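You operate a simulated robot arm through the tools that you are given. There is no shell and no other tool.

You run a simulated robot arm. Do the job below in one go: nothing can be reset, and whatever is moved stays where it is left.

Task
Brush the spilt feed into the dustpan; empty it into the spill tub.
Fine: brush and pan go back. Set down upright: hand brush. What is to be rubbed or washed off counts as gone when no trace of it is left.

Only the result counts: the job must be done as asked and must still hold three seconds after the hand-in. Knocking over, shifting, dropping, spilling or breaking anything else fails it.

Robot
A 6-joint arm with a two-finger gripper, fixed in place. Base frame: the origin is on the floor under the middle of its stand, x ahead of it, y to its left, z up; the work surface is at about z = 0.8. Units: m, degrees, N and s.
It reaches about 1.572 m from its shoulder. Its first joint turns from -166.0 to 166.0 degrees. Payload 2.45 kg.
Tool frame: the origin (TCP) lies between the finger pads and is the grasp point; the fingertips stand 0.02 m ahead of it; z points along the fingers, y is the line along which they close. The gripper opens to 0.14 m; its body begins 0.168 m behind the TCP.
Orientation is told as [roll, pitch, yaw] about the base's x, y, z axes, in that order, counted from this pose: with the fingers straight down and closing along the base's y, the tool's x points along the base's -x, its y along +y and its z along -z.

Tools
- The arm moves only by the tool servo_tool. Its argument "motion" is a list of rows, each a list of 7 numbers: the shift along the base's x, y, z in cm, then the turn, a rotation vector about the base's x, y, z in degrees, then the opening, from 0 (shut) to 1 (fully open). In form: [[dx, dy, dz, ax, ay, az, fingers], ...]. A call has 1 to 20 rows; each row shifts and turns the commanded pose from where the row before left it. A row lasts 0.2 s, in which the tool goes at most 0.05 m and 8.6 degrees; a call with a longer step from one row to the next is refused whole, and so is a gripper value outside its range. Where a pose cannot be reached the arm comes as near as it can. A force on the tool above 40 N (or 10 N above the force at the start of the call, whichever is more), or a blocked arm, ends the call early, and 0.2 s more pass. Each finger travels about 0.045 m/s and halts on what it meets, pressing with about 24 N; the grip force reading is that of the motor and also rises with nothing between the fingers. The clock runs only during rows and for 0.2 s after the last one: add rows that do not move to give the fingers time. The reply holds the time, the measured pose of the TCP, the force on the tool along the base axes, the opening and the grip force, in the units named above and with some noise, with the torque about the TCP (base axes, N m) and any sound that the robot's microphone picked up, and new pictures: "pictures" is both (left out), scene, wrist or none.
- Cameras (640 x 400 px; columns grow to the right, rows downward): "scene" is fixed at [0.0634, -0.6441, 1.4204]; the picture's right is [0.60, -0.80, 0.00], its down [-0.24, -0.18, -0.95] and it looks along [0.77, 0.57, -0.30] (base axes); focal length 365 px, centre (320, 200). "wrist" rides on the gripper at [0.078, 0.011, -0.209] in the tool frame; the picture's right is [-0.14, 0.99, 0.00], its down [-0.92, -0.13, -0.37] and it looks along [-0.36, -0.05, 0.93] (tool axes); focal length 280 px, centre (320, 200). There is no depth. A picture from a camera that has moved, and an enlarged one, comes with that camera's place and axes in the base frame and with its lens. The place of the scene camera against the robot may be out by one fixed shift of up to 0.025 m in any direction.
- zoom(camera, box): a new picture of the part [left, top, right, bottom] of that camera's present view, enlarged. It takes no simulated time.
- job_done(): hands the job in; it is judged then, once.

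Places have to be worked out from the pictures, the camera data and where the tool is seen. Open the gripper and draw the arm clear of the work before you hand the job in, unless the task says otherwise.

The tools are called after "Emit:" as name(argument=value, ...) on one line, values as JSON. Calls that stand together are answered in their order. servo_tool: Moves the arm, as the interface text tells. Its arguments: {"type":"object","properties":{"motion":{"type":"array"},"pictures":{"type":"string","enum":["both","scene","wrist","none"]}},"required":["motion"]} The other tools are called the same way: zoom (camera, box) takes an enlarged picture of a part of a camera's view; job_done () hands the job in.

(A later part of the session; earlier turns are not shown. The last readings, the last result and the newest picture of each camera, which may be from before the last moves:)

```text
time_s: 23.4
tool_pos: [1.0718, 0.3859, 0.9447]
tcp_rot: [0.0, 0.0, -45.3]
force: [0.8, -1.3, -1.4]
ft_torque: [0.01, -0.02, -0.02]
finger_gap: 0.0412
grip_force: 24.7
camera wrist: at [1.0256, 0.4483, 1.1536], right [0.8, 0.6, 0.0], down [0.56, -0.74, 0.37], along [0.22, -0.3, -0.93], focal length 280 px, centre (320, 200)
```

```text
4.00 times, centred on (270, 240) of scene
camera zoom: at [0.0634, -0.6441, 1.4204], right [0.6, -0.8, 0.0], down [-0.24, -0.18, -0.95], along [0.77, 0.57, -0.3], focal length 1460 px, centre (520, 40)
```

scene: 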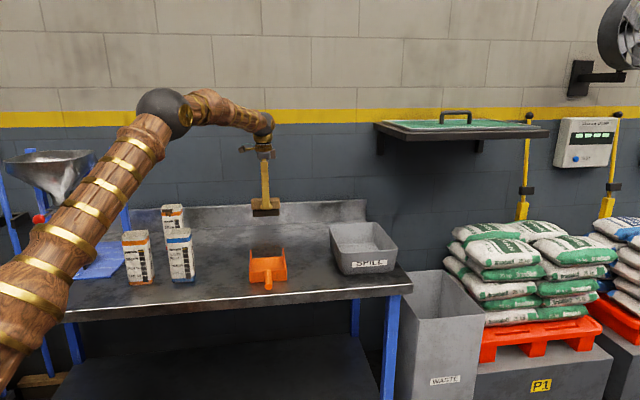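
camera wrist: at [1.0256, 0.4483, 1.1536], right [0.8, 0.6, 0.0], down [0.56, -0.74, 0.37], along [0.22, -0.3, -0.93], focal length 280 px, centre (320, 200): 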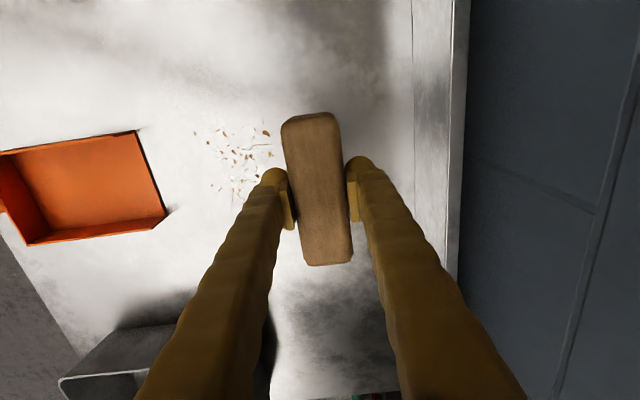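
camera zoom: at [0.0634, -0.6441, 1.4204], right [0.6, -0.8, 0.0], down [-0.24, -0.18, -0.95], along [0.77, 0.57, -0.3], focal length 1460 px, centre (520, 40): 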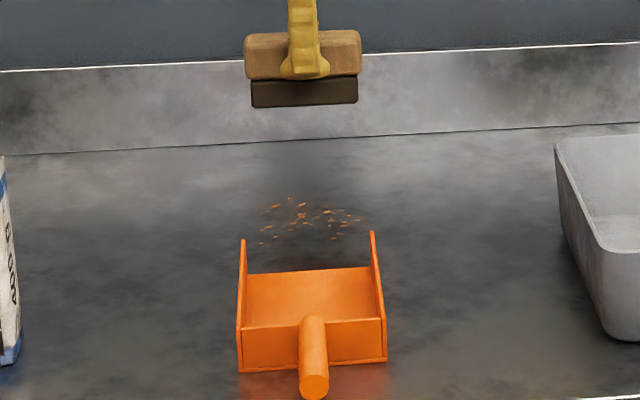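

Broadside view: the brush block is about as wide as the pan, so it can push grains up to the mouth, and I will use its narrow end to push them inside. I lower it behind the spill until the bristles touch.

Emit:
servo_tool(motion=[[0, 0, -3, 0, 0, 0, 0], [0, 0, -3, 0, 0, 0, 0], [0, 0, -2, 0, 0, 0, 0], [0, 0, -0.7, 0, 0, 0, 0], [0, 0, -0.3, 0, 0, 0, 0], [0, 0, 0, 0, 0, 0, 0]])

Emit:
zoom(camera="scene", box=[220, 200, 320, 280])

Emit:
zoom(camera="wrist", box=[160, 80, 360, 260])

```text
time_s: 24.8
tool_pos: [1.0719, 0.3848, 0.8547]
tcp_rot: [0.1, -0.1, -44.9]
force: [0.4, -0.4, 2.8]
ft_torque: [0.06, 0.05, -0.02]
finger_gap: 0.0412
grip_force: 23.6
camera wrist: at [1.0252, 0.4473, 1.0633], right [0.8, 0.6, 0.0], down [0.56, -0.74, 0.37], along [0.22, -0.29, -0.93], focal length 280 px, centre (320, 200)
```

scene: 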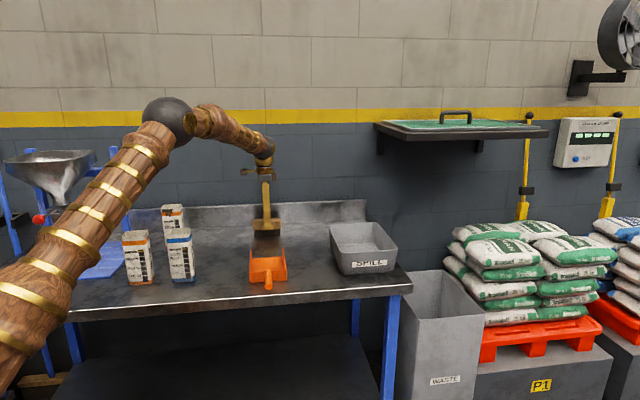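
wrist: 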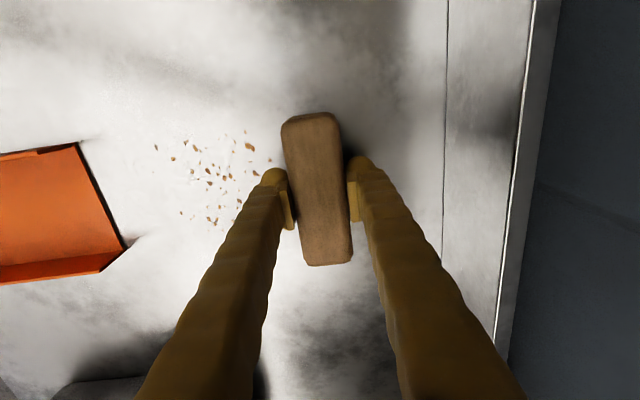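

```text
5.00 times, centred on (270, 240) of scene
camera zoom: at [0.0634, -0.6441, 1.4204], right [0.6, -0.8, 0.0], down [-0.24, -0.18, -0.95], along [0.77, 0.57, -0.3], focal length 1825 px, centre (570, 0)
```

zoom: 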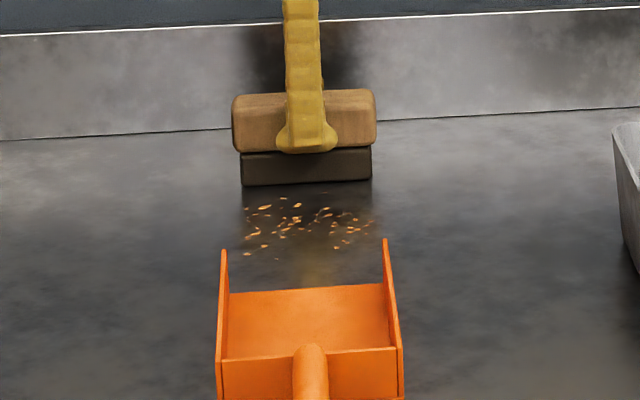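

```text
2.22 times, centred on (260, 170) of wrist
camera zoom: at [1.0252, 0.4473, 1.0633], right [0.8, 0.6, 0.0], down [0.56, -0.74, 0.37], along [0.22, -0.29, -0.93], focal length 623 px, centre (453, 267)
```

zoom: 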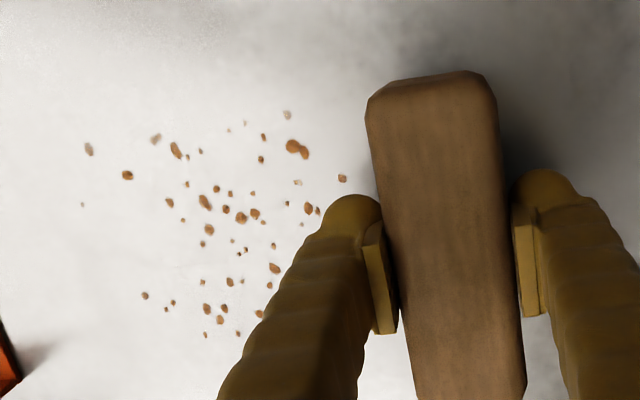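

Contact is light (about 3 N) and the bristles span the whole patch. I sweep slowly toward the pan, 10 cm first.

Emit:
servo_tool(motion=[[-0.707, -0.707, 0, 0, 0, 0, 0], [-0.707, -0.707, 0, 0, 0, 0, 0], [-0.707, -0.707, 0, 0, 0, 0, 0], [-0.707, -0.707, 0, 0, 0, 0, 0], [-0.707, -0.707, 0, 0, 0, 0, 0], [-0.707, -0.707, 0, 0, 0, 0, 0], [-0.707, -0.707, 0, 0, 0, 0, 0], [-0.707, -0.707, 0, 0, 0, 0, 0], [-0.707, -0.707, 0, 0, 0, 0, 0], [-0.707, -0.707, 0, 0, 0, 0, 0]])

Emit:
zoom(camera="scene", box=[220, 210, 320, 290])

Emit:
zoom(camera="wrist", box=[160, 80, 360, 260])

```text
time_s: 27.0
tool_pos: [1.0006, 0.3134, 0.8534]
tcp_rot: [-0.1, -0.2, -45.0]
force: [4.2, 1.4, 8.9]
ft_torque: [0.11, 0.05, -0.01]
finger_gap: 0.0411
grip_force: 23.9
camera wrist: at [0.9538, 0.376, 1.0632], right [0.8, 0.6, 0.0], down [0.56, -0.74, 0.37], along [0.22, -0.29, -0.93], focal length 280 px, centre (320, 200)
```

scene: 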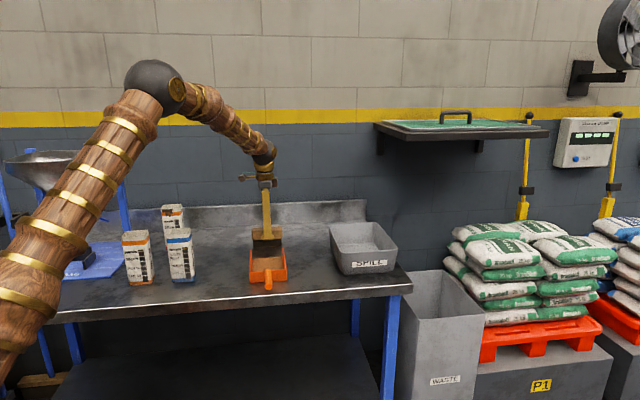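
wrist: 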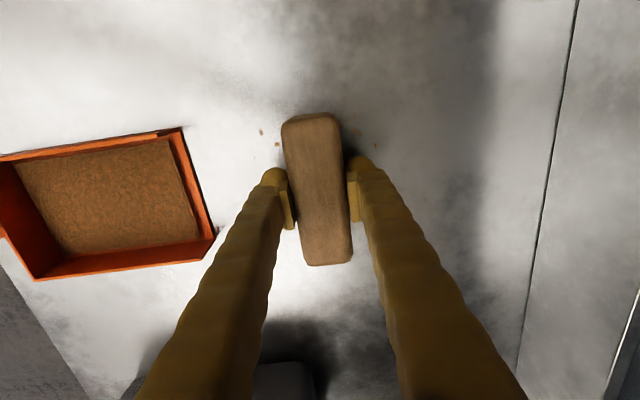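

```text
5.00 times, centred on (270, 250) of scene
camera zoom: at [0.0634, -0.6441, 1.4204], right [0.6, -0.8, 0.0], down [-0.24, -0.18, -0.95], along [0.77, 0.57, -0.3], focal length 1825 px, centre (570, -50)
```

zoom: 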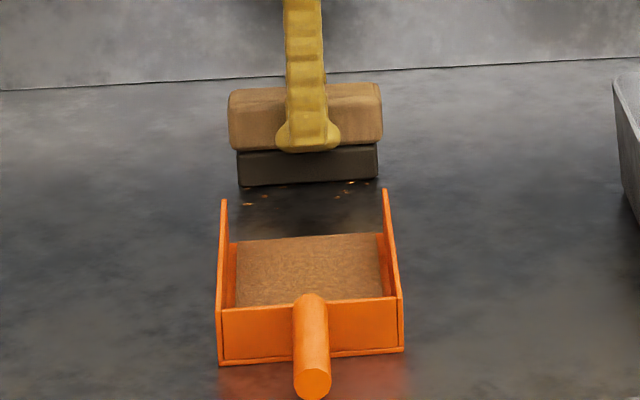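

```text
2.22 times, centred on (260, 170) of wrist
camera zoom: at [0.9538, 0.376, 1.0632], right [0.8, 0.6, 0.0], down [0.56, -0.74, 0.37], along [0.22, -0.29, -0.93], focal length 623 px, centre (453, 267)
```

zoom: 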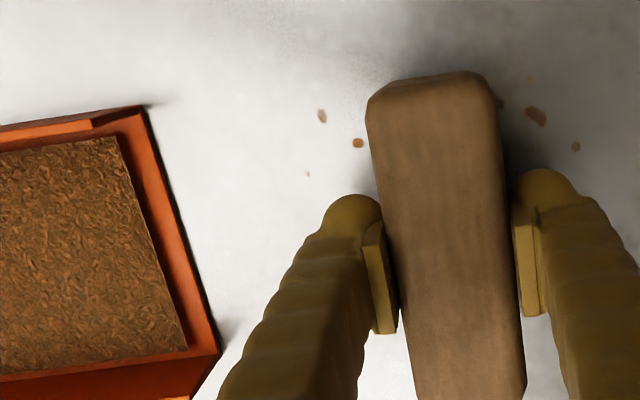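

The grains the brush passed are gone from the bench and the pan now shows a bed of feed, so sweeping toward the mouth works. A few grains remain behind the left end and in front, so I finish this stroke up to just short of the mouth.

Emit:
servo_tool(motion=[[-0.707, -0.707, 0, 0, 0, 0, 0], [-0.707, -0.707, 0, 0, 0, 0, 0], [-0.707, -0.707, 0, 0, 0, 0, 0], [-0.707, -0.707, 0, 0, 0, 0, 0], [-0.707, -0.707, 0, 0, 0, 0, 0], [-0.707, -0.707, 0, 0, 0, 0, 0], [-0.707, -0.707, 0, 0, 0, 0, 0], [0, 0, 0, 0, 0, 0, 0]])

Emit:
zoom(camera="scene", box=[220, 210, 320, 290])

Emit:
zoom(camera="wrist", box=[180, 60, 480, 250])

```text
time_s: 28.8
tool_pos: [0.9511, 0.2629, 0.854]
tcp_rot: [0.0, -0.1, -44.9]
force: [3.2, 2.3, 11.1]
ft_torque: [0.04, -0.03, 0.01]
finger_gap: 0.041
grip_force: 24.0
camera wrist: at [0.9041, 0.3266, 1.0631], right [0.8, 0.6, 0.0], down [0.56, -0.74, 0.37], along [0.22, -0.29, -0.93], focal length 280 px, centre (320, 200)
```

scene: 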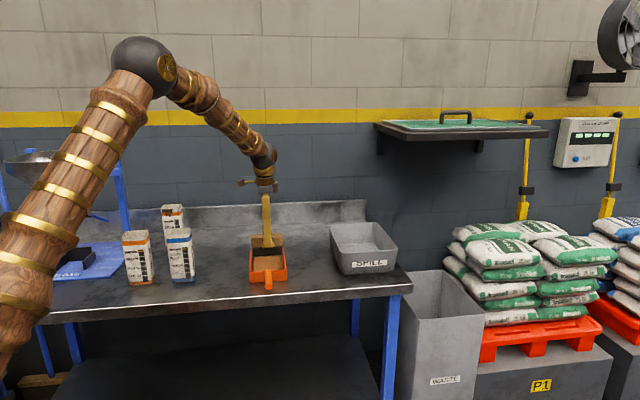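
wrist: 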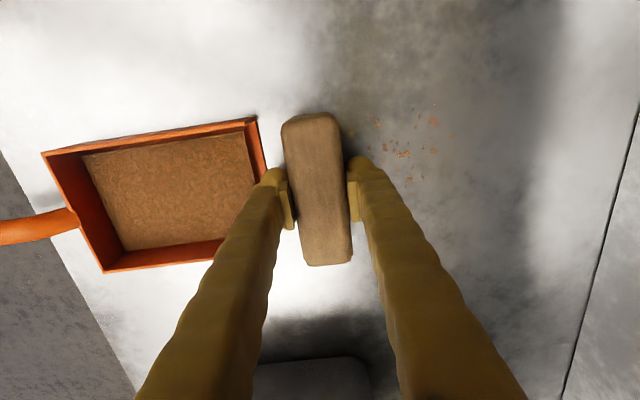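

```text
5.00 times, centred on (270, 250) of scene
camera zoom: at [0.0634, -0.6441, 1.4204], right [0.6, -0.8, 0.0], down [-0.24, -0.18, -0.95], along [0.77, 0.57, -0.3], focal length 1825 px, centre (570, -50)
```

zoom: 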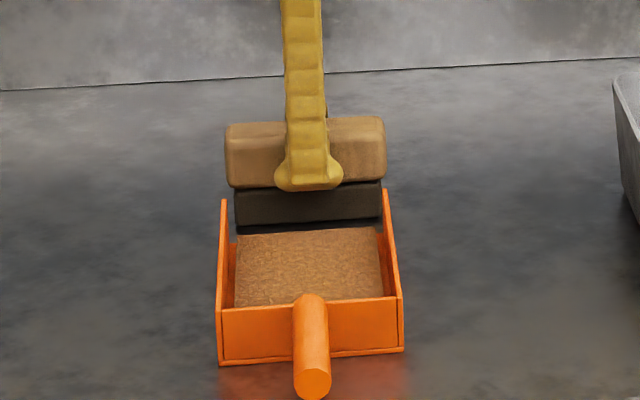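

```text
2.11 times, centred on (330, 155) of wrist
camera zoom: at [0.9041, 0.3266, 1.0631], right [0.8, 0.6, 0.0], down [0.56, -0.74, 0.37], along [0.22, -0.29, -0.93], focal length 590 px, centre (299, 295)
```

zoom: 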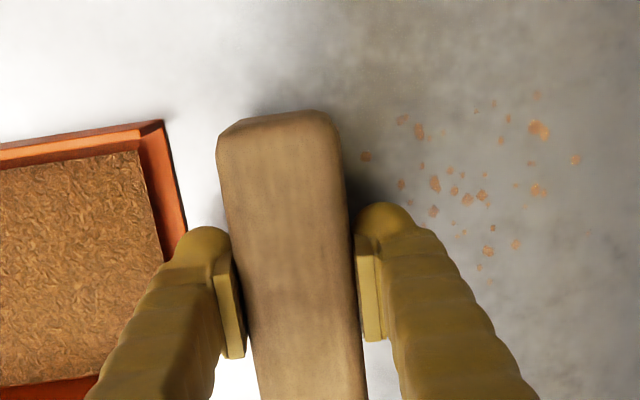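

Faded traces remain behind the brush, so each pass takes only part of the spill. I lift, go back behind the patch about 8 mm further left, and set the bristles down for a second pass.

Emit:
servo_tool(motion=[[0, 0, 1.5, 0, 0, 0, 0], [0, 0, 1.5, 0, 0, 0, 0], [2.475, 2.475, 0, 0, 0, 0, 0], [2.475, 2.475, 0, 0, 0, 0, 0], [2.475, 2.475, 0, 0, 0, 0, 0], [2.475, 2.475, 0, 0, 0, 0, 0], [1.85, 2.98, 0, 0, 0, 0, 0], [0, 0, -1.5, 0, 0, 0, 0], [0, 0, -1.2, 0, 0, 0, 0], [0, 0, -0.35, 0, 0, 0, 0], [0, 0, 0, 0, 0, 0, 0]])

Emit:
zoom(camera="wrist", box=[100, 60, 400, 250])

Emit:
zoom(camera="scene", box=[220, 200, 320, 280])

```text
time_s: 31.2
tool_pos: [1.0693, 0.3937, 0.854]
tcp_rot: [0.0, -0.1, -45.0]
force: [-0.1, -0.5, 2.7]
ft_torque: [-0.02, 0.07, 0.03]
finger_gap: 0.0411
grip_force: 23.8
camera wrist: at [1.0222, 0.4558, 1.0632], right [0.8, 0.6, 0.0], down [0.56, -0.74, 0.37], along [0.22, -0.29, -0.93], focal length 280 px, centre (320, 200)
```

scene: 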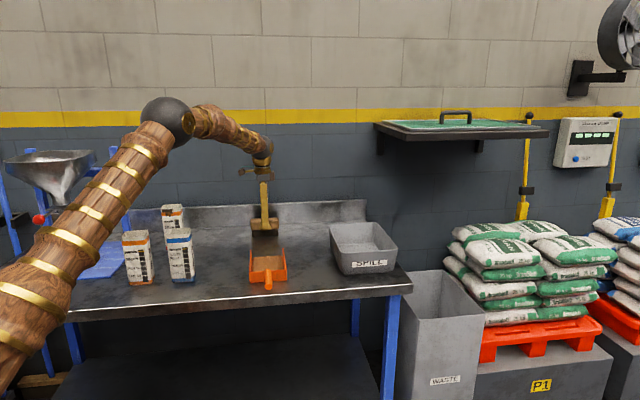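
wrist: 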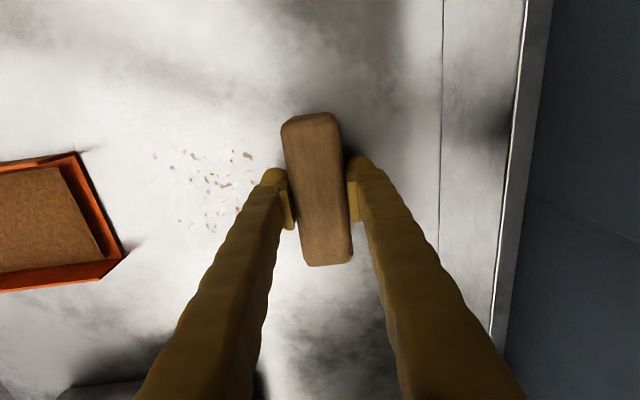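

```text
2.11 times, centred on (250, 155) of wrist
camera zoom: at [1.0222, 0.4558, 1.0632], right [0.8, 0.6, 0.0], down [0.56, -0.74, 0.37], along [0.22, -0.29, -0.93], focal length 590 px, centre (467, 295)
```

zoom: 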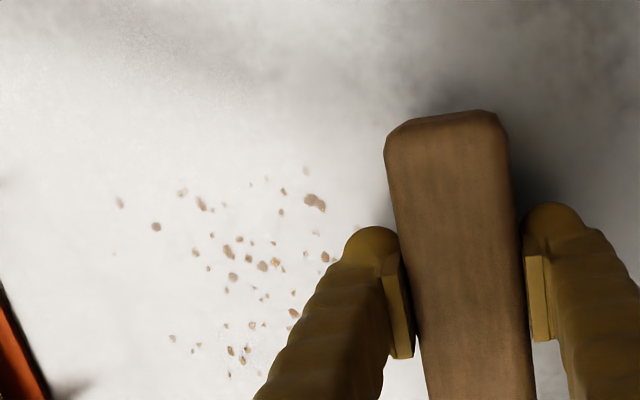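

```text
5.00 times, centred on (270, 240) of scene
camera zoom: at [0.0634, -0.6441, 1.4204], right [0.6, -0.8, 0.0], down [-0.24, -0.18, -0.95], along [0.77, 0.57, -0.3], focal length 1825 px, centre (570, 0)
```

zoom: 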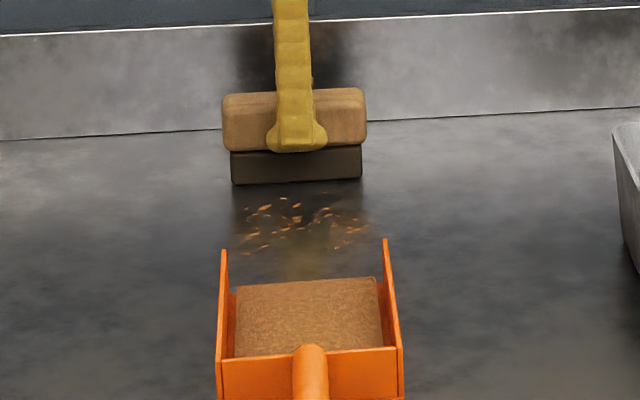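

The same grains are still there but thinner, so the spill wears down with each pass. I make the second full stroke toward the pan.

Emit:
servo_tool(motion=[[-0.707, -0.707, -0.03, 0, 0, 0, 0], [-0.707, -0.707, 0, 0, 0, 0, 0], [-0.707, -0.707, 0, 0, 0, 0, 0], [-0.707, -0.707, 0, 0, 0, 0, 0], [-0.707, -0.707, 0, 0, 0, 0, 0], [-0.707, -0.707, 0, 0, 0, 0, 0], [-0.707, -0.707, 0, 0, 0, 0, 0], [-0.707, -0.707, 0, 0, 0, 0, 0], [-0.707, -0.707, 0, 0, 0, 0, 0], [-0.707, -0.707, 0, 0, 0, 0, 0], [-0.707, -0.707, 0, 0, 0, 0, 0], [-0.707, -0.707, 0, 0, 0, 0, 0], [-0.707, -0.707, 0, 0, 0, 0, 0], [-0.707, -0.707, 0, 0, 0, 0, 0], [-0.707, -0.707, 0, 0, 0, 0, 0], [-0.707, -0.707, 0, 0, 0, 0, 0], [-0.707, -0.707, 0, 0, 0, 0, 0], [0, 0, 0, 0, 0, 0, 0]])

Emit:
zoom(camera="wrist", box=[260, 60, 520, 250])

Emit:
zoom(camera="scene", box=[220, 200, 320, 280])

```text
time_s: 35.0
tool_pos: [0.9485, 0.2714, 0.8532]
tcp_rot: [0.0, -0.1, -45.0]
force: [5.6, 3.2, 17.2]
ft_torque: [0.09, -0.06, -0.02]
finger_gap: 0.0408
grip_force: 24.6
camera wrist: at [0.9012, 0.3349, 1.0621], right [0.8, 0.6, 0.0], down [0.56, -0.74, 0.37], along [0.22, -0.29, -0.93], focal length 280 px, centre (320, 200)
```

scene: 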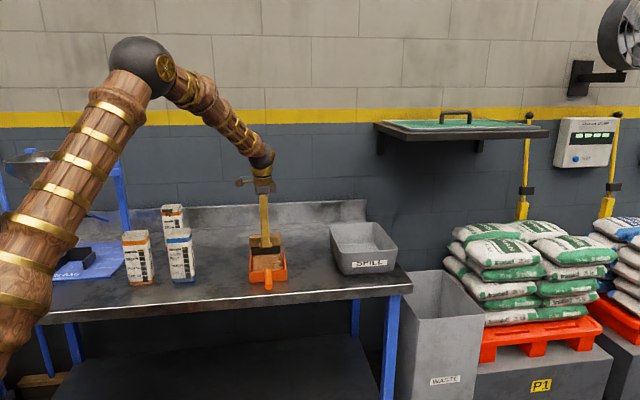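
wrist: 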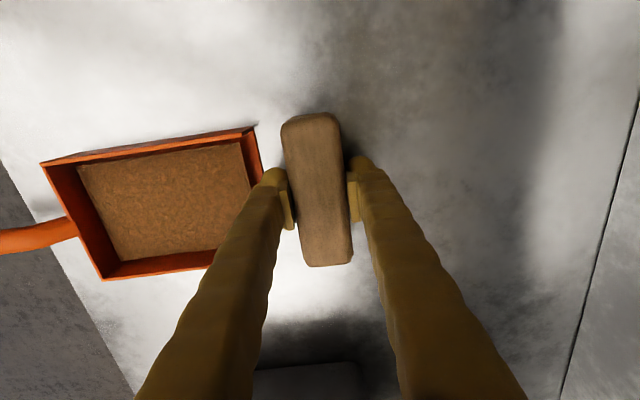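

```text
2.11 times, centred on (390, 155) of wrist
camera zoom: at [0.9012, 0.3349, 1.0621], right [0.8, 0.6, 0.0], down [0.56, -0.74, 0.37], along [0.22, -0.29, -0.93], focal length 590 px, centre (173, 295)
```

zoom: 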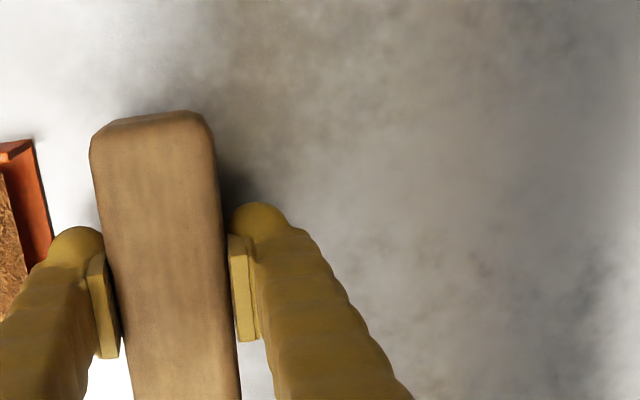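

```text
5.00 times, centred on (270, 240) of scene
camera zoom: at [0.0634, -0.6441, 1.4204], right [0.6, -0.8, 0.0], down [-0.24, -0.18, -0.95], along [0.77, 0.57, -0.3], focal length 1825 px, centre (570, 0)
```

zoom: 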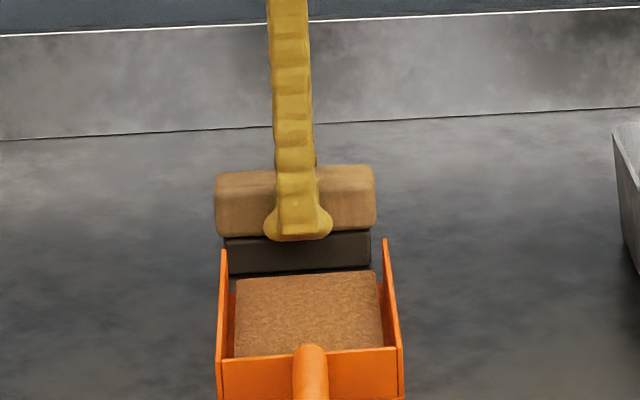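

The visible part of the patch is now clean, with firmer contact (about 17 N). I lift, go back behind and shift 16 mm to the right for a third pass covering the right edge, checking the patch on the way.

Emit:
servo_tool(motion=[[0, 0, 1.5, 0, 0, 0, 0], [0, 0, 1.5, 0, 0, 0, 0], [2.7, 2.25, 0.4, 0, 0, 0, 0], [2.7, 2.25, 0.4, 0, 0, 0, 0], [2.7, 2.25, 0.4, 0, 0, 0, 0], [2.7, 2.25, 0.4, 0, 0, 0, 0], [2.7, 2.25, 0.4, 0, 0, 0, 0], [0, 0, 3, 0, 0, 0, 0], [0, 0, 0, 0, 0, 0, 0]])

Emit:
zoom(camera="wrist", box=[120, 60, 380, 250])

Emit:
zoom(camera="scene", box=[230, 215, 310, 275])

```text
time_s: 37.0
tool_pos: [1.0832, 0.3857, 0.9317]
tcp_rot: [0.0, -0.1, -45.0]
force: [-0.1, 0.5, -1.7]
ft_torque: [0.02, 0.0, 0.02]
finger_gap: 0.0407
grip_force: 24.3
camera wrist: at [1.0364, 0.4476, 1.1413], right [0.8, 0.6, 0.0], down [0.56, -0.74, 0.37], along [0.22, -0.29, -0.93], focal length 280 px, centre (320, 200)
```

scene: 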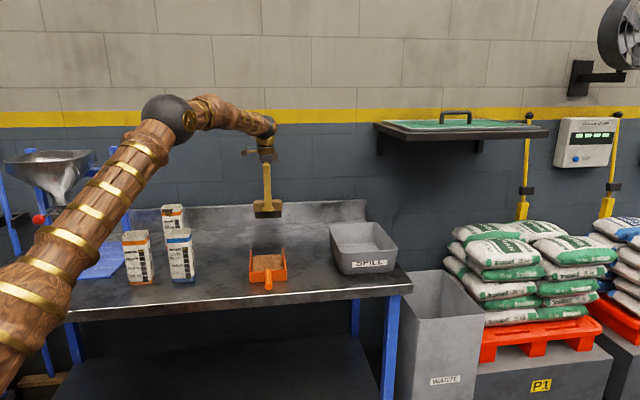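
wrist: 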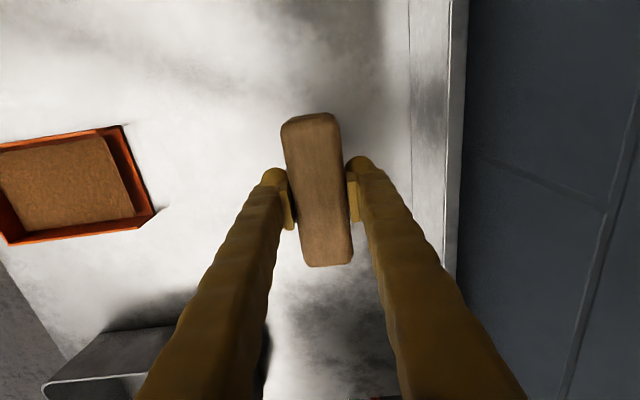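

```text
2.11 times, centred on (250, 155) of wrist
camera zoom: at [1.0364, 0.4476, 1.1413], right [0.8, 0.6, 0.0], down [0.56, -0.74, 0.37], along [0.22, -0.29, -0.93], focal length 590 px, centre (467, 295)
```

zoom: 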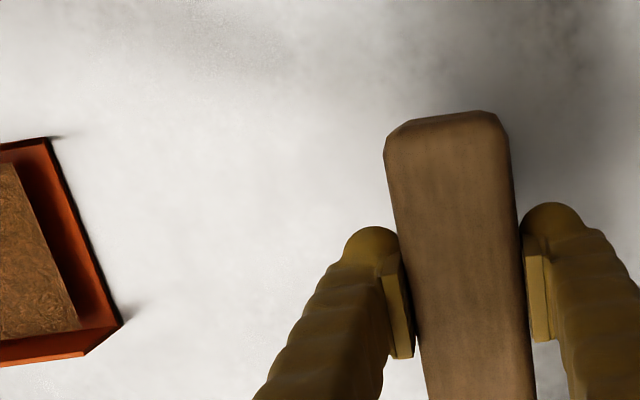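

```text
6.67 times, centred on (270, 245) of scene
camera zoom: at [0.0634, -0.6441, 1.4204], right [0.6, -0.8, 0.0], down [-0.24, -0.18, -0.95], along [0.77, 0.57, -0.3], focal length 2434 px, centre (653, -100)
```

zoom: 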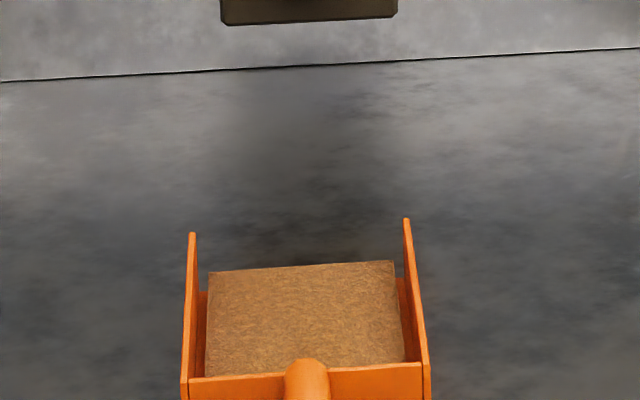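

Both views show the patch clean. For certainty I make one more full stroke with the brush shifted right, so the right edge is covered too.

Emit:
servo_tool(motion=[[0, 0, -3, 0, 0, 0, 0], [0, 0, -3, 0, 0, 0, 0], [0, 0, -1.5, 0, 0, 0, 0], [0, 0, -0.5, 0, 0, 0, 0], [0, 0, 0, 0, 0, 0, 0], [-0.99, -0.99, 0, 0, 0, 0, 0], [-0.99, -0.99, 0, 0, 0, 0, 0], [-0.99, -0.99, 0, 0, 0, 0, 0], [-0.99, -0.99, 0, 0, 0, 0, 0], [-0.99, -0.99, 0, 0, 0, 0, 0], [-0.99, -0.99, 0, 0, 0, 0, 0], [-0.99, -0.99, 0, 0, 0, 0, 0], [-0.99, -0.99, 0, 0, 0, 0, 0], [-0.99, -0.99, 0, 0, 0, 0, 0], [-0.99, -0.99, 0, 0, 0, 0, 0], [-0.99, -0.99, 0, 0, 0, 0, 0], [-0.99, -0.99, 0, 0, 0, 0, 0], [-0.5, -0.5, 0, 0, 0, 0, 0], [0, 0, 1.5, 0, 0, 0, 0], [0, 0, 1.5, 0, 0, 0, 0]])

Emit:
zoom(camera="wrist", box=[260, 60, 520, 250])

Emit:
zoom(camera="scene", box=[230, 215, 310, 275])

```text
time_s: 41.2
tool_pos: [0.9594, 0.2607, 0.8832]
tcp_rot: [0.0, -0.2, -45.0]
force: [0.3, -0.2, -1.8]
ft_torque: [0.03, -0.02, 0.01]
finger_gap: 0.041
grip_force: 23.3
camera wrist: at [0.9122, 0.3235, 1.0916], right [0.8, 0.6, 0.0], down [0.56, -0.74, 0.37], along [0.22, -0.29, -0.93], focal length 280 px, centre (320, 200)
```

scene: 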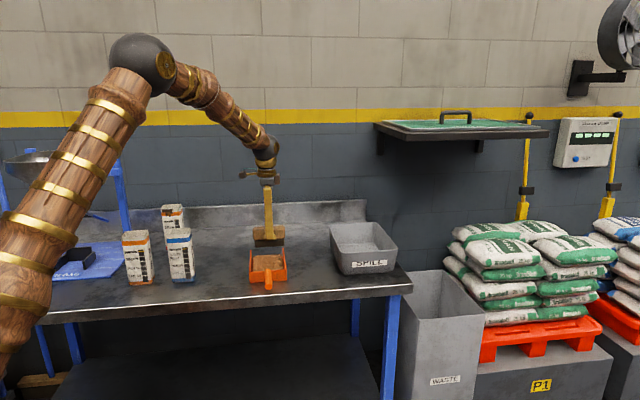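
wrist: 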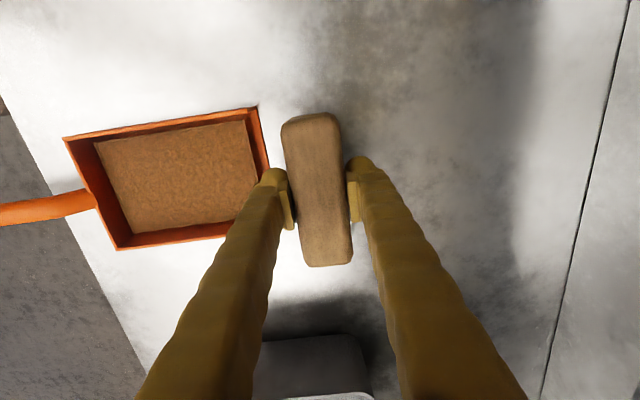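

```text
2.11 times, centred on (390, 155) of wrist
camera zoom: at [0.9122, 0.3235, 1.0916], right [0.8, 0.6, 0.0], down [0.56, -0.74, 0.37], along [0.22, -0.29, -0.93], focal length 590 px, centre (173, 295)
```

zoom: 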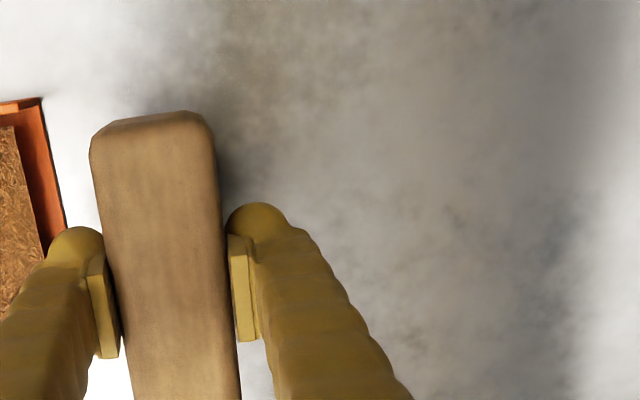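

```text
6.67 times, centred on (270, 245) of scene
camera zoom: at [0.0634, -0.6441, 1.4204], right [0.6, -0.8, 0.0], down [-0.24, -0.18, -0.95], along [0.77, 0.57, -0.3], focal length 2434 px, centre (653, -100)
```

zoom: 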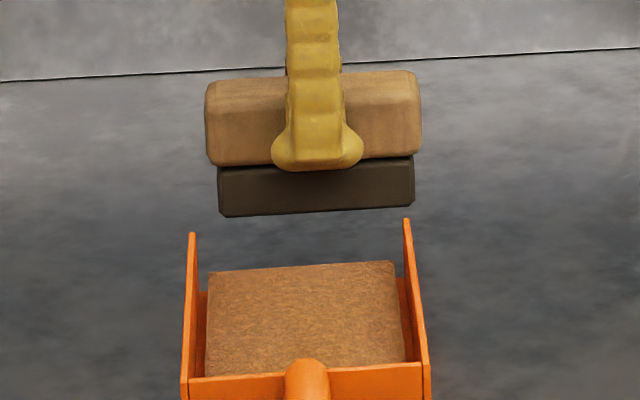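

No trace left on the bench. I lift the brush over the pan and carry it back above its home spot, turning it back to yaw 45.

Emit:
servo_tool(motion=[[0, 0, 3, 0, 0, 0, 0], [0, 0, 3.1, 0, 0, 0, 0], [-2.181, -0.163, 0, 0, 0, 8.18, 0], [-2.181, -0.163, 0, 0, 0, 8.18, 0], [-2.181, -0.163, 0, 0, 0, 8.18, 0], [-2.181, -0.163, 0, 0, 0, 8.18, 0], [-2.181, -0.163, 0, 0, 0, 8.18, 0], [-2.181, -0.163, 0, 0, 0, 8.18, 0], [-2.181, -0.163, 0, 0, 0, 8.18, 0], [-2.181, -0.163, 0, 0, 0, 8.18, 0], [-2.181, -0.163, 0, 0, 0, 8.18, 0], [-2.181, -0.163, 0, 0, 0, 8.18, 0], [-2.18, -0.16, 0, 0, 0, 8.2, 0], [0, 0, 0, 0, 0, 0, 0]])

Emit:
zoom(camera="scene", box=[160, 190, 320, 300])

Emit:
zoom(camera="scene", box=[235, 215, 305, 260])

```text
time_s: 44.2
tool_pos: [0.7192, 0.243, 0.9452]
tcp_rot: [0.0, 0.0, 45.0]
force: [0.6, 0.0, -1.3]
ft_torque: [0.0, -0.02, -0.03]
finger_gap: 0.0408
grip_force: 23.8
camera wrist: at [0.6573, 0.1954, 1.1537], right [-0.6, 0.8, 0.0], down [0.74, 0.56, 0.37], along [0.29, 0.22, -0.93], focal length 280 px, centre (320, 200)
```

scene: 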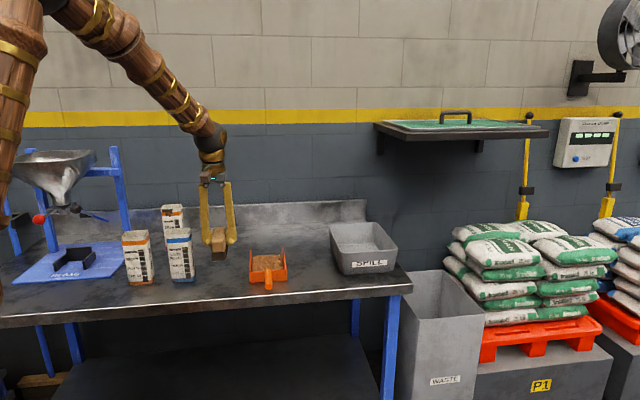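
wrist: 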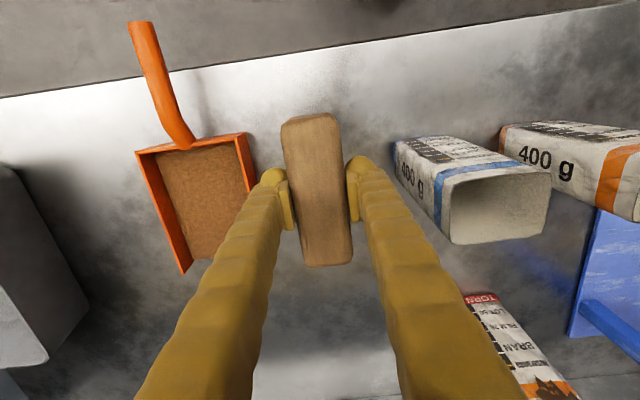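

```text
3.64 times, centred on (240, 245) of scene
camera zoom: at [0.0634, -0.6441, 1.4204], right [0.6, -0.8, 0.0], down [-0.24, -0.18, -0.95], along [0.77, 0.57, -0.3], focal length 1328 px, centre (611, 36)
```

zoom: 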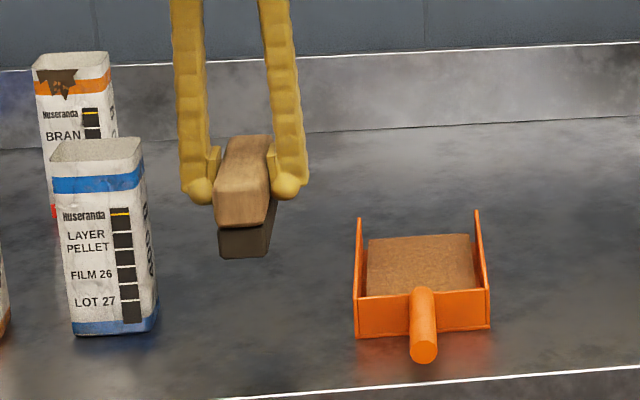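

```text
8.89 times, centred on (270, 238) of scene
camera zoom: at [0.0634, -0.6441, 1.4204], right [0.6, -0.8, 0.0], down [-0.24, -0.18, -0.95], along [0.77, 0.57, -0.3], focal length 3245 px, centre (764, -133)
```

zoom: 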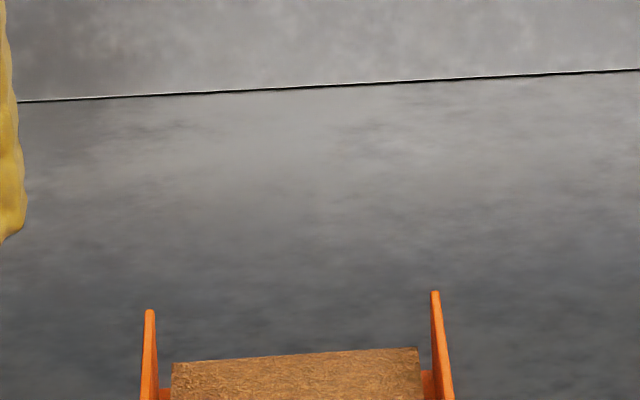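

The bench is clean and the pan holds a bed of feed. I lower the brush onto its home spot.

Emit:
servo_tool(motion=[[0, 0, -3, 0, 0, 0, 0], [0, 0, -3, 0, 0, 0, 0], [0, 0, -2, 0, 0, 0, 0], [0, 0, -0.6, 0, 0, 0, 0], [0, 0, -0.4, 0, 0, 0, 0], [0, 0, 0, 0, 0, 0, 0]], pictures="scene")

Emit:
zoom(camera="scene", box=[160, 200, 300, 300])

```text
time_s: 45.6
tool_pos: [0.7186, 0.243, 0.8545]
tcp_rot: [0.0, -0.1, 44.9]
force: [-0.1, 0.7, -1.9]
ft_torque: [-0.02, -0.01, 0.01]
finger_gap: 0.0409
grip_force: 23.4
```

scene: 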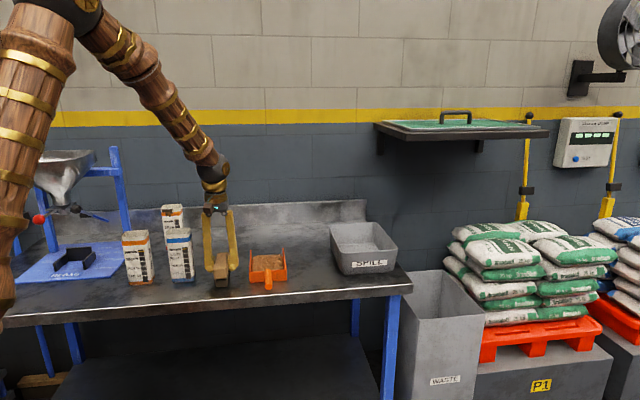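

```text
4.00 times, centred on (230, 250) of scene
camera zoom: at [0.0634, -0.6441, 1.4204], right [0.6, -0.8, 0.0], down [-0.24, -0.18, -0.95], along [0.77, 0.57, -0.3], focal length 1460 px, centre (680, 0)
```

zoom: 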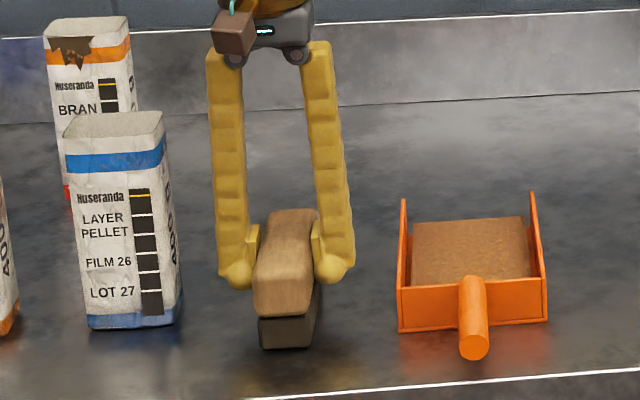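

The wrist still carries the brush's weight (-1.9 N), so I lower in half-millimetre steps until it stands.

Emit:
servo_tool(motion=[[0, 0, -0.05, 0, 0, 0, 0], [0, 0, -0.05, 0, 0, 0, 0], [0, 0, 0, 0, 0, 0, 0]], pictures="none")

```text
time_s: 46.4
tool_pos: [0.7199, 0.2428, 0.8535]
tcp_rot: [-0.1, -0.1, 45.1]
force: [-2.4, 0.7, 5.6]
ft_torque: [-0.02, 0.11, -0.02]
finger_gap: 0.0409
grip_force: 24.6
```

The brush stands on the bench (+5.6 N). I open the fingers evenly and rise straight up.

Emit:
servo_tool(motion=[[0, 0, 0, 0, 0, 0, 0.35], [0, 0, 0, 0, 0, 0, 0.5], [0, 0, 0, 0, 0, 0, 0.5], [0, 0, 0, 0, 0, 0, 0.5], [0, 0, 2, 0, 0, 0, 0.5], [0, 0, 4, 0, 0, 0, 0.5], [0, 0, 4, 0, 0, 0, 0.5], [0, 0, 2, 0, 0, 0, 0.5], [0, 0, 0, 0, 0, 0, 0.5]])

Emit:
zoom(camera="scene", box=[160, 200, 300, 300])

Emit:
zoom(camera="wrist", box=[100, 0, 440, 280])

```text
time_s: 48.4
tool_pos: [0.7187, 0.2425, 0.9735]
tcp_rot: [0.0, -0.1, 45.0]
force: [-0.7, -0.5, 0.3]
ft_torque: [-0.01, 0.01, 0.03]
finger_gap: 0.07
grip_force: 0.2
camera wrist: at [0.6568, 0.1945, 1.1825], right [-0.6, 0.8, 0.0], down [0.74, 0.56, 0.37], along [0.29, 0.22, -0.93], focal length 280 px, centre (320, 200)
```

scene: 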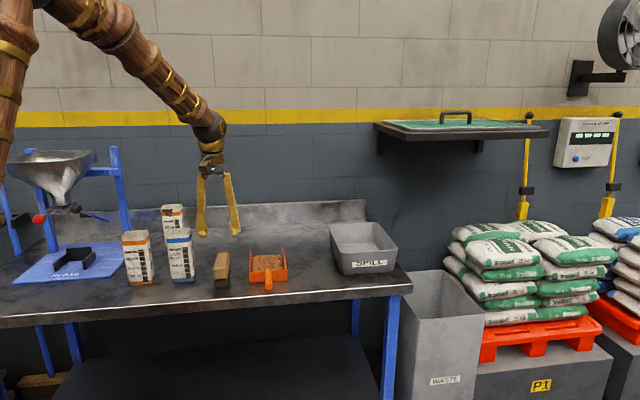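
wrist: 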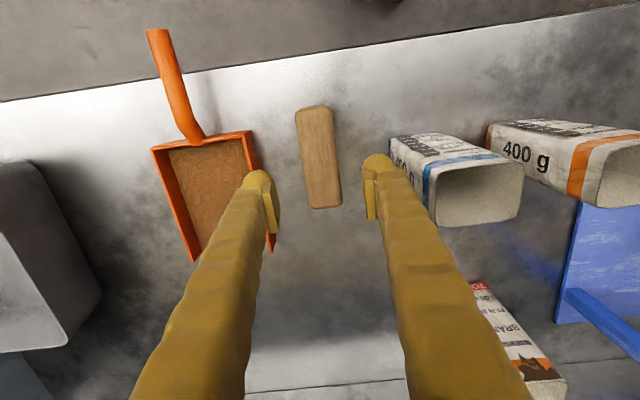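

```text
4.00 times, centred on (230, 250) of scene
camera zoom: at [0.0634, -0.6441, 1.4204], right [0.6, -0.8, 0.0], down [-0.24, -0.18, -0.95], along [0.77, 0.57, -0.3], focal length 1460 px, centre (680, 0)
```

zoom: 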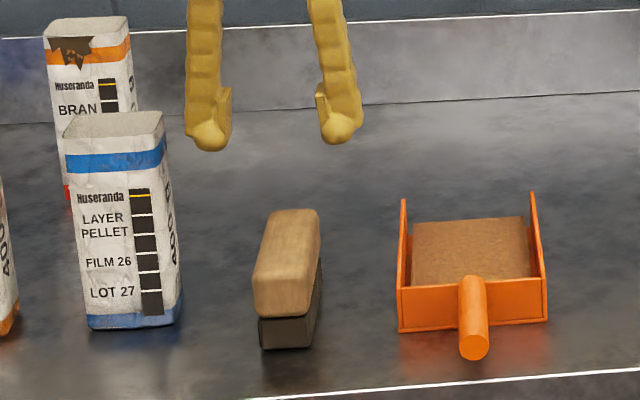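

```text
1.43 times, centred on (270, 140) of wrist
camera zoom: at [0.6568, 0.1945, 1.1825], right [-0.6, 0.8, 0.0], down [0.74, 0.56, 0.37], along [0.29, 0.22, -0.93], focal length 401 px, centre (391, 286)
```

zoom: 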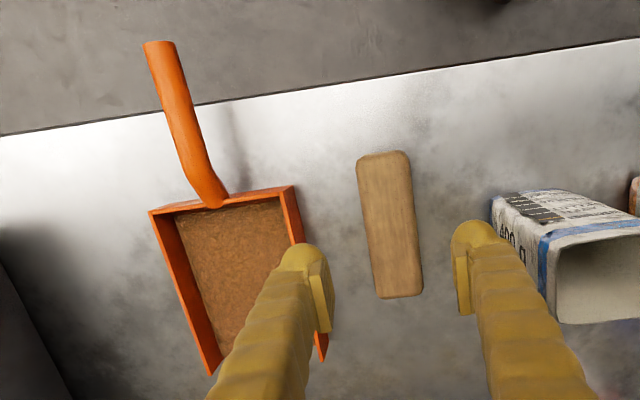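

The brush stands upright back at its spot. Now I tip the gripper 50° forward again and go above the pan handle at about (0.749, 0.065).

Emit:
servo_tool(motion=[[0.3625, -2.2375, 0, 4.42, -4.42, 0, 0.45], [0.3625, -2.2375, 0, 4.42, -4.42, 0, 0.45], [0.3625, -2.2375, 0, 4.42, -4.42, 0, 0.45], [0.3625, -2.2375, 0, 4.42, -4.42, 0, 0.45], [0.3625, -2.2375, -0.5, 4.42, -4.42, 0, 0.45], [0.3625, -2.2375, -0.7, 4.42, -4.42, 0, 0.45], [0.3625, -2.2375, -0.7, 4.42, -4.42, 0, 0.45], [0.3625, -2.2375, -0.7, 4.42, -4.42, 0, 0.45], [0, 0, 0, 0, 0, 0, 0.45]])

Emit:
zoom(camera="wrist", box=[200, 0, 460, 200])

```text
time_s: 50.4
tool_pos: [0.7484, 0.0638, 0.9467]
tcp_rot: [0.0, -50.1, 45.0]
force: [0.1, 0.1, 0.6]
ft_torque: [-0.02, 0.0, -0.01]
finger_gap: 0.0629
grip_force: 0.0
camera wrist: at [0.593, -0.0773, 1.0212], right [-0.64, 0.76, 0.11], down [0.31, 0.13, 0.94], along [0.71, 0.63, -0.32], focal length 280 px, centre (320, 200)
```

scene: 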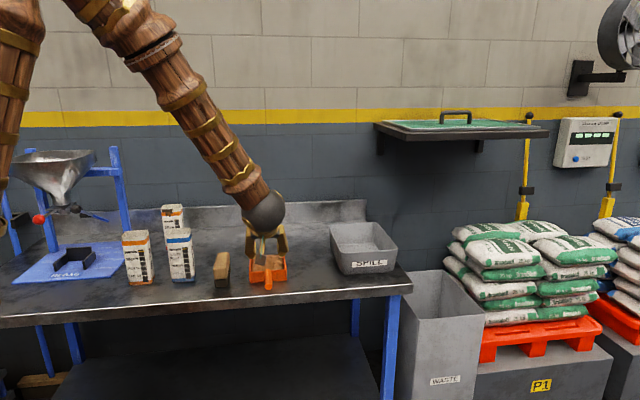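
wrist: 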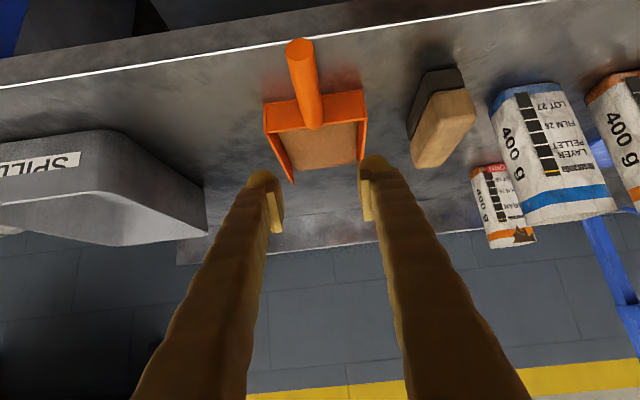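

```text
2.00 times, centred on (330, 100) of wrist
camera zoom: at [0.593, -0.0773, 1.0212], right [-0.64, 0.76, 0.11], down [0.31, 0.13, 0.94], along [0.71, 0.63, -0.32], focal length 561 px, centre (300, 400)
```

zoom: 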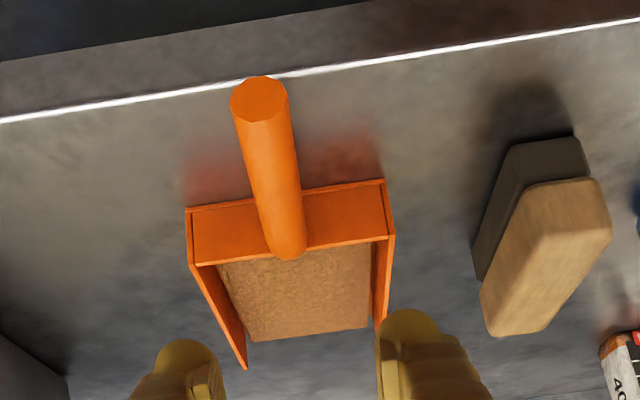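

The handle sits in the same place relative to the gripper as before. I lower onto it and close.

Emit:
servo_tool(motion=[[0, 0, -2.5, 0, 0, 0, 0.45], [0, 0, -2.5, 0, 0, 0, 0.45], [0, 0, -2.5, 0, 0, 0, 0.45], [0, 0, -1.5, 0, 0, 0, 0.45], [0, 0, -1.2, 0, 0, 0, 0.45], [0, 0, 0, 0, 0, 0, 0.45], [0, 0, 0, 0, 0, 0, 0], [0, 0, 0, 0, 0, 0, 0], [0, 0, 0, 0, 0, 0, 0], [0, 0, 0, 0, 0, 0, 0], [0, 0, 0, 0, 0, 0, 0]])

Emit:
zoom(camera="wrist", box=[240, 120, 400, 280])

```text
time_s: 52.8
tool_pos: [0.7477, 0.0632, 0.8459]
tcp_rot: [0.0, -50.1, 45.0]
force: [0.0, -0.1, 0.7]
ft_torque: [-0.01, -0.04, 0.02]
finger_gap: 0.0203
grip_force: 23.9
camera wrist: at [0.5924, -0.0775, 0.9192], right [-0.64, 0.76, 0.11], down [0.31, 0.13, 0.94], along [0.71, 0.63, -0.32], focal length 280 px, centre (320, 200)
```

scene: 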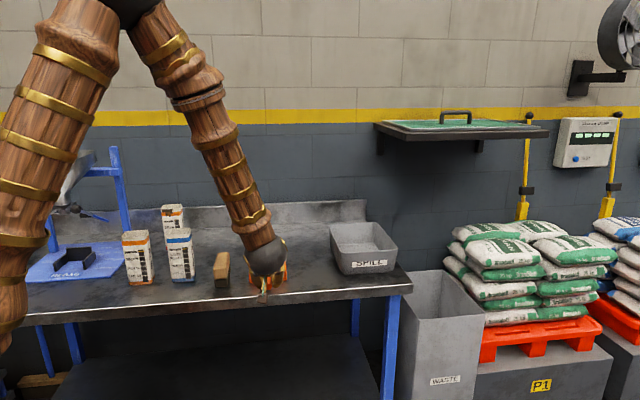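
wrist: 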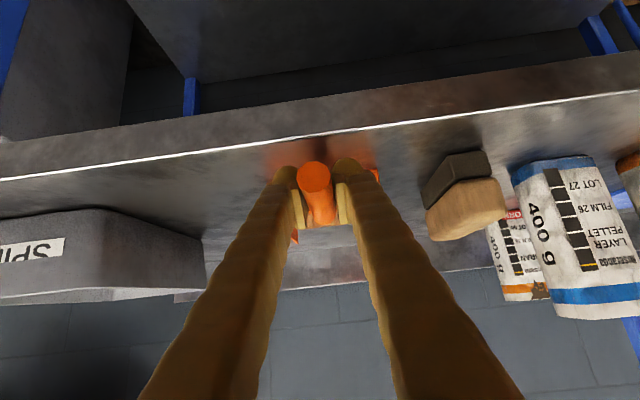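

```text
2.50 times, centred on (320, 200) of wrist
camera zoom: at [0.5924, -0.0775, 0.9192], right [-0.64, 0.76, 0.11], down [0.31, 0.13, 0.94], along [0.71, 0.63, -0.32], focal length 701 px, centre (320, 200)
```

zoom: 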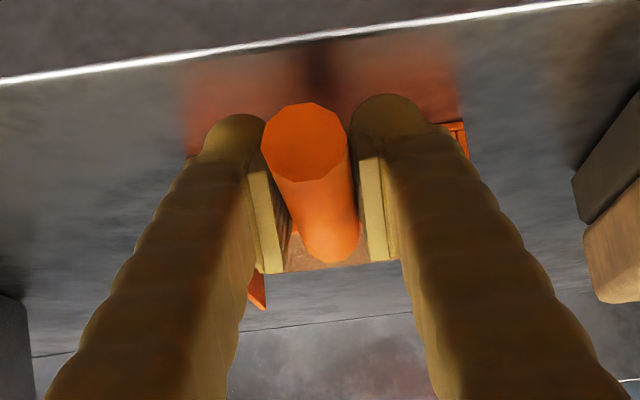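

The handle is gripped as before. I lift gently with a 3° mouth-up tilt and check weight and stability.

Emit:
servo_tool(motion=[[0, 0, 0.5, 0.35, -0.35, 0, 0], [0, 0, 0.7, 0.7, -0.7, 0, 0], [0, 0, 0.8, 1.07, -1.07, 0, 0], [0, 0, 1, 0, 0, 0, 0], [0, 0, 0, 0, 0, 0, 0]])

Emit:
zoom(camera="wrist", box=[240, 120, 400, 280])

Emit:
zoom(camera="scene", box=[210, 200, 330, 300])

```text
time_s: 54.0
tool_pos: [0.748, 0.0641, 0.8756]
tcp_rot: [0.1, -53.2, 45.0]
force: [-0.4, 0.1, -2.5]
ft_torque: [-0.16, 0.14, -0.02]
finger_gap: 0.0205
grip_force: 23.7
camera wrist: at [0.59, -0.08, 0.9386], right [-0.64, 0.76, 0.11], down [0.27, 0.09, 0.96], along [0.72, 0.64, -0.27], focal length 280 px, centre (320, 200)
```

scene: 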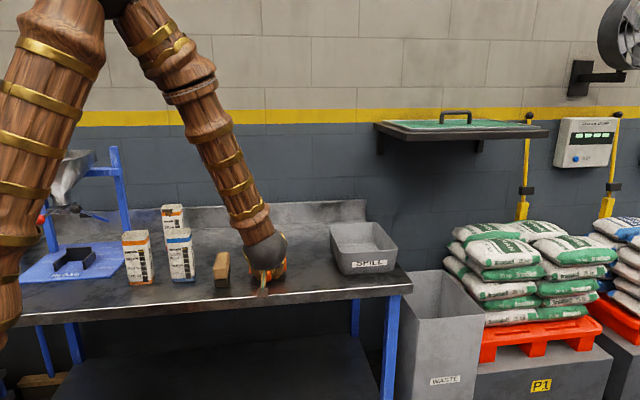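
wrist: 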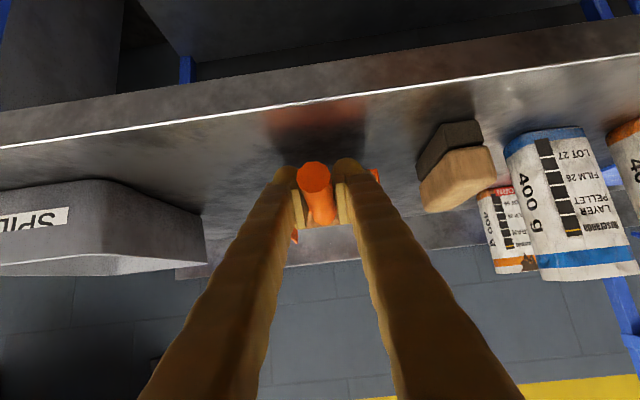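

```text
2.50 times, centred on (320, 200) of wrist
camera zoom: at [0.59, -0.08, 0.9386], right [-0.64, 0.76, 0.11], down [0.27, 0.09, 0.96], along [0.72, 0.64, -0.27], focal length 701 px, centre (320, 200)
```

zoom: 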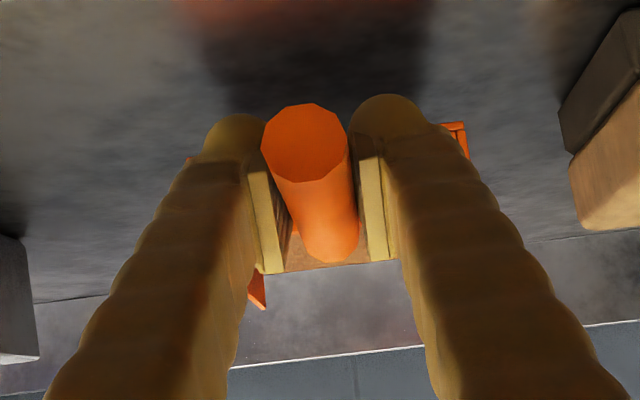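

```text
4.00 times, centred on (270, 250) of scene
camera zoom: at [0.0634, -0.6441, 1.4204], right [0.6, -0.8, 0.0], down [-0.24, -0.18, -0.95], along [0.77, 0.57, -0.3], focal length 1460 px, centre (520, 0)
```

zoom: 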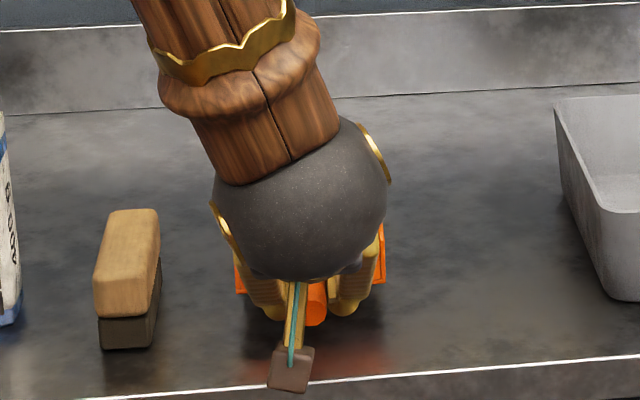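

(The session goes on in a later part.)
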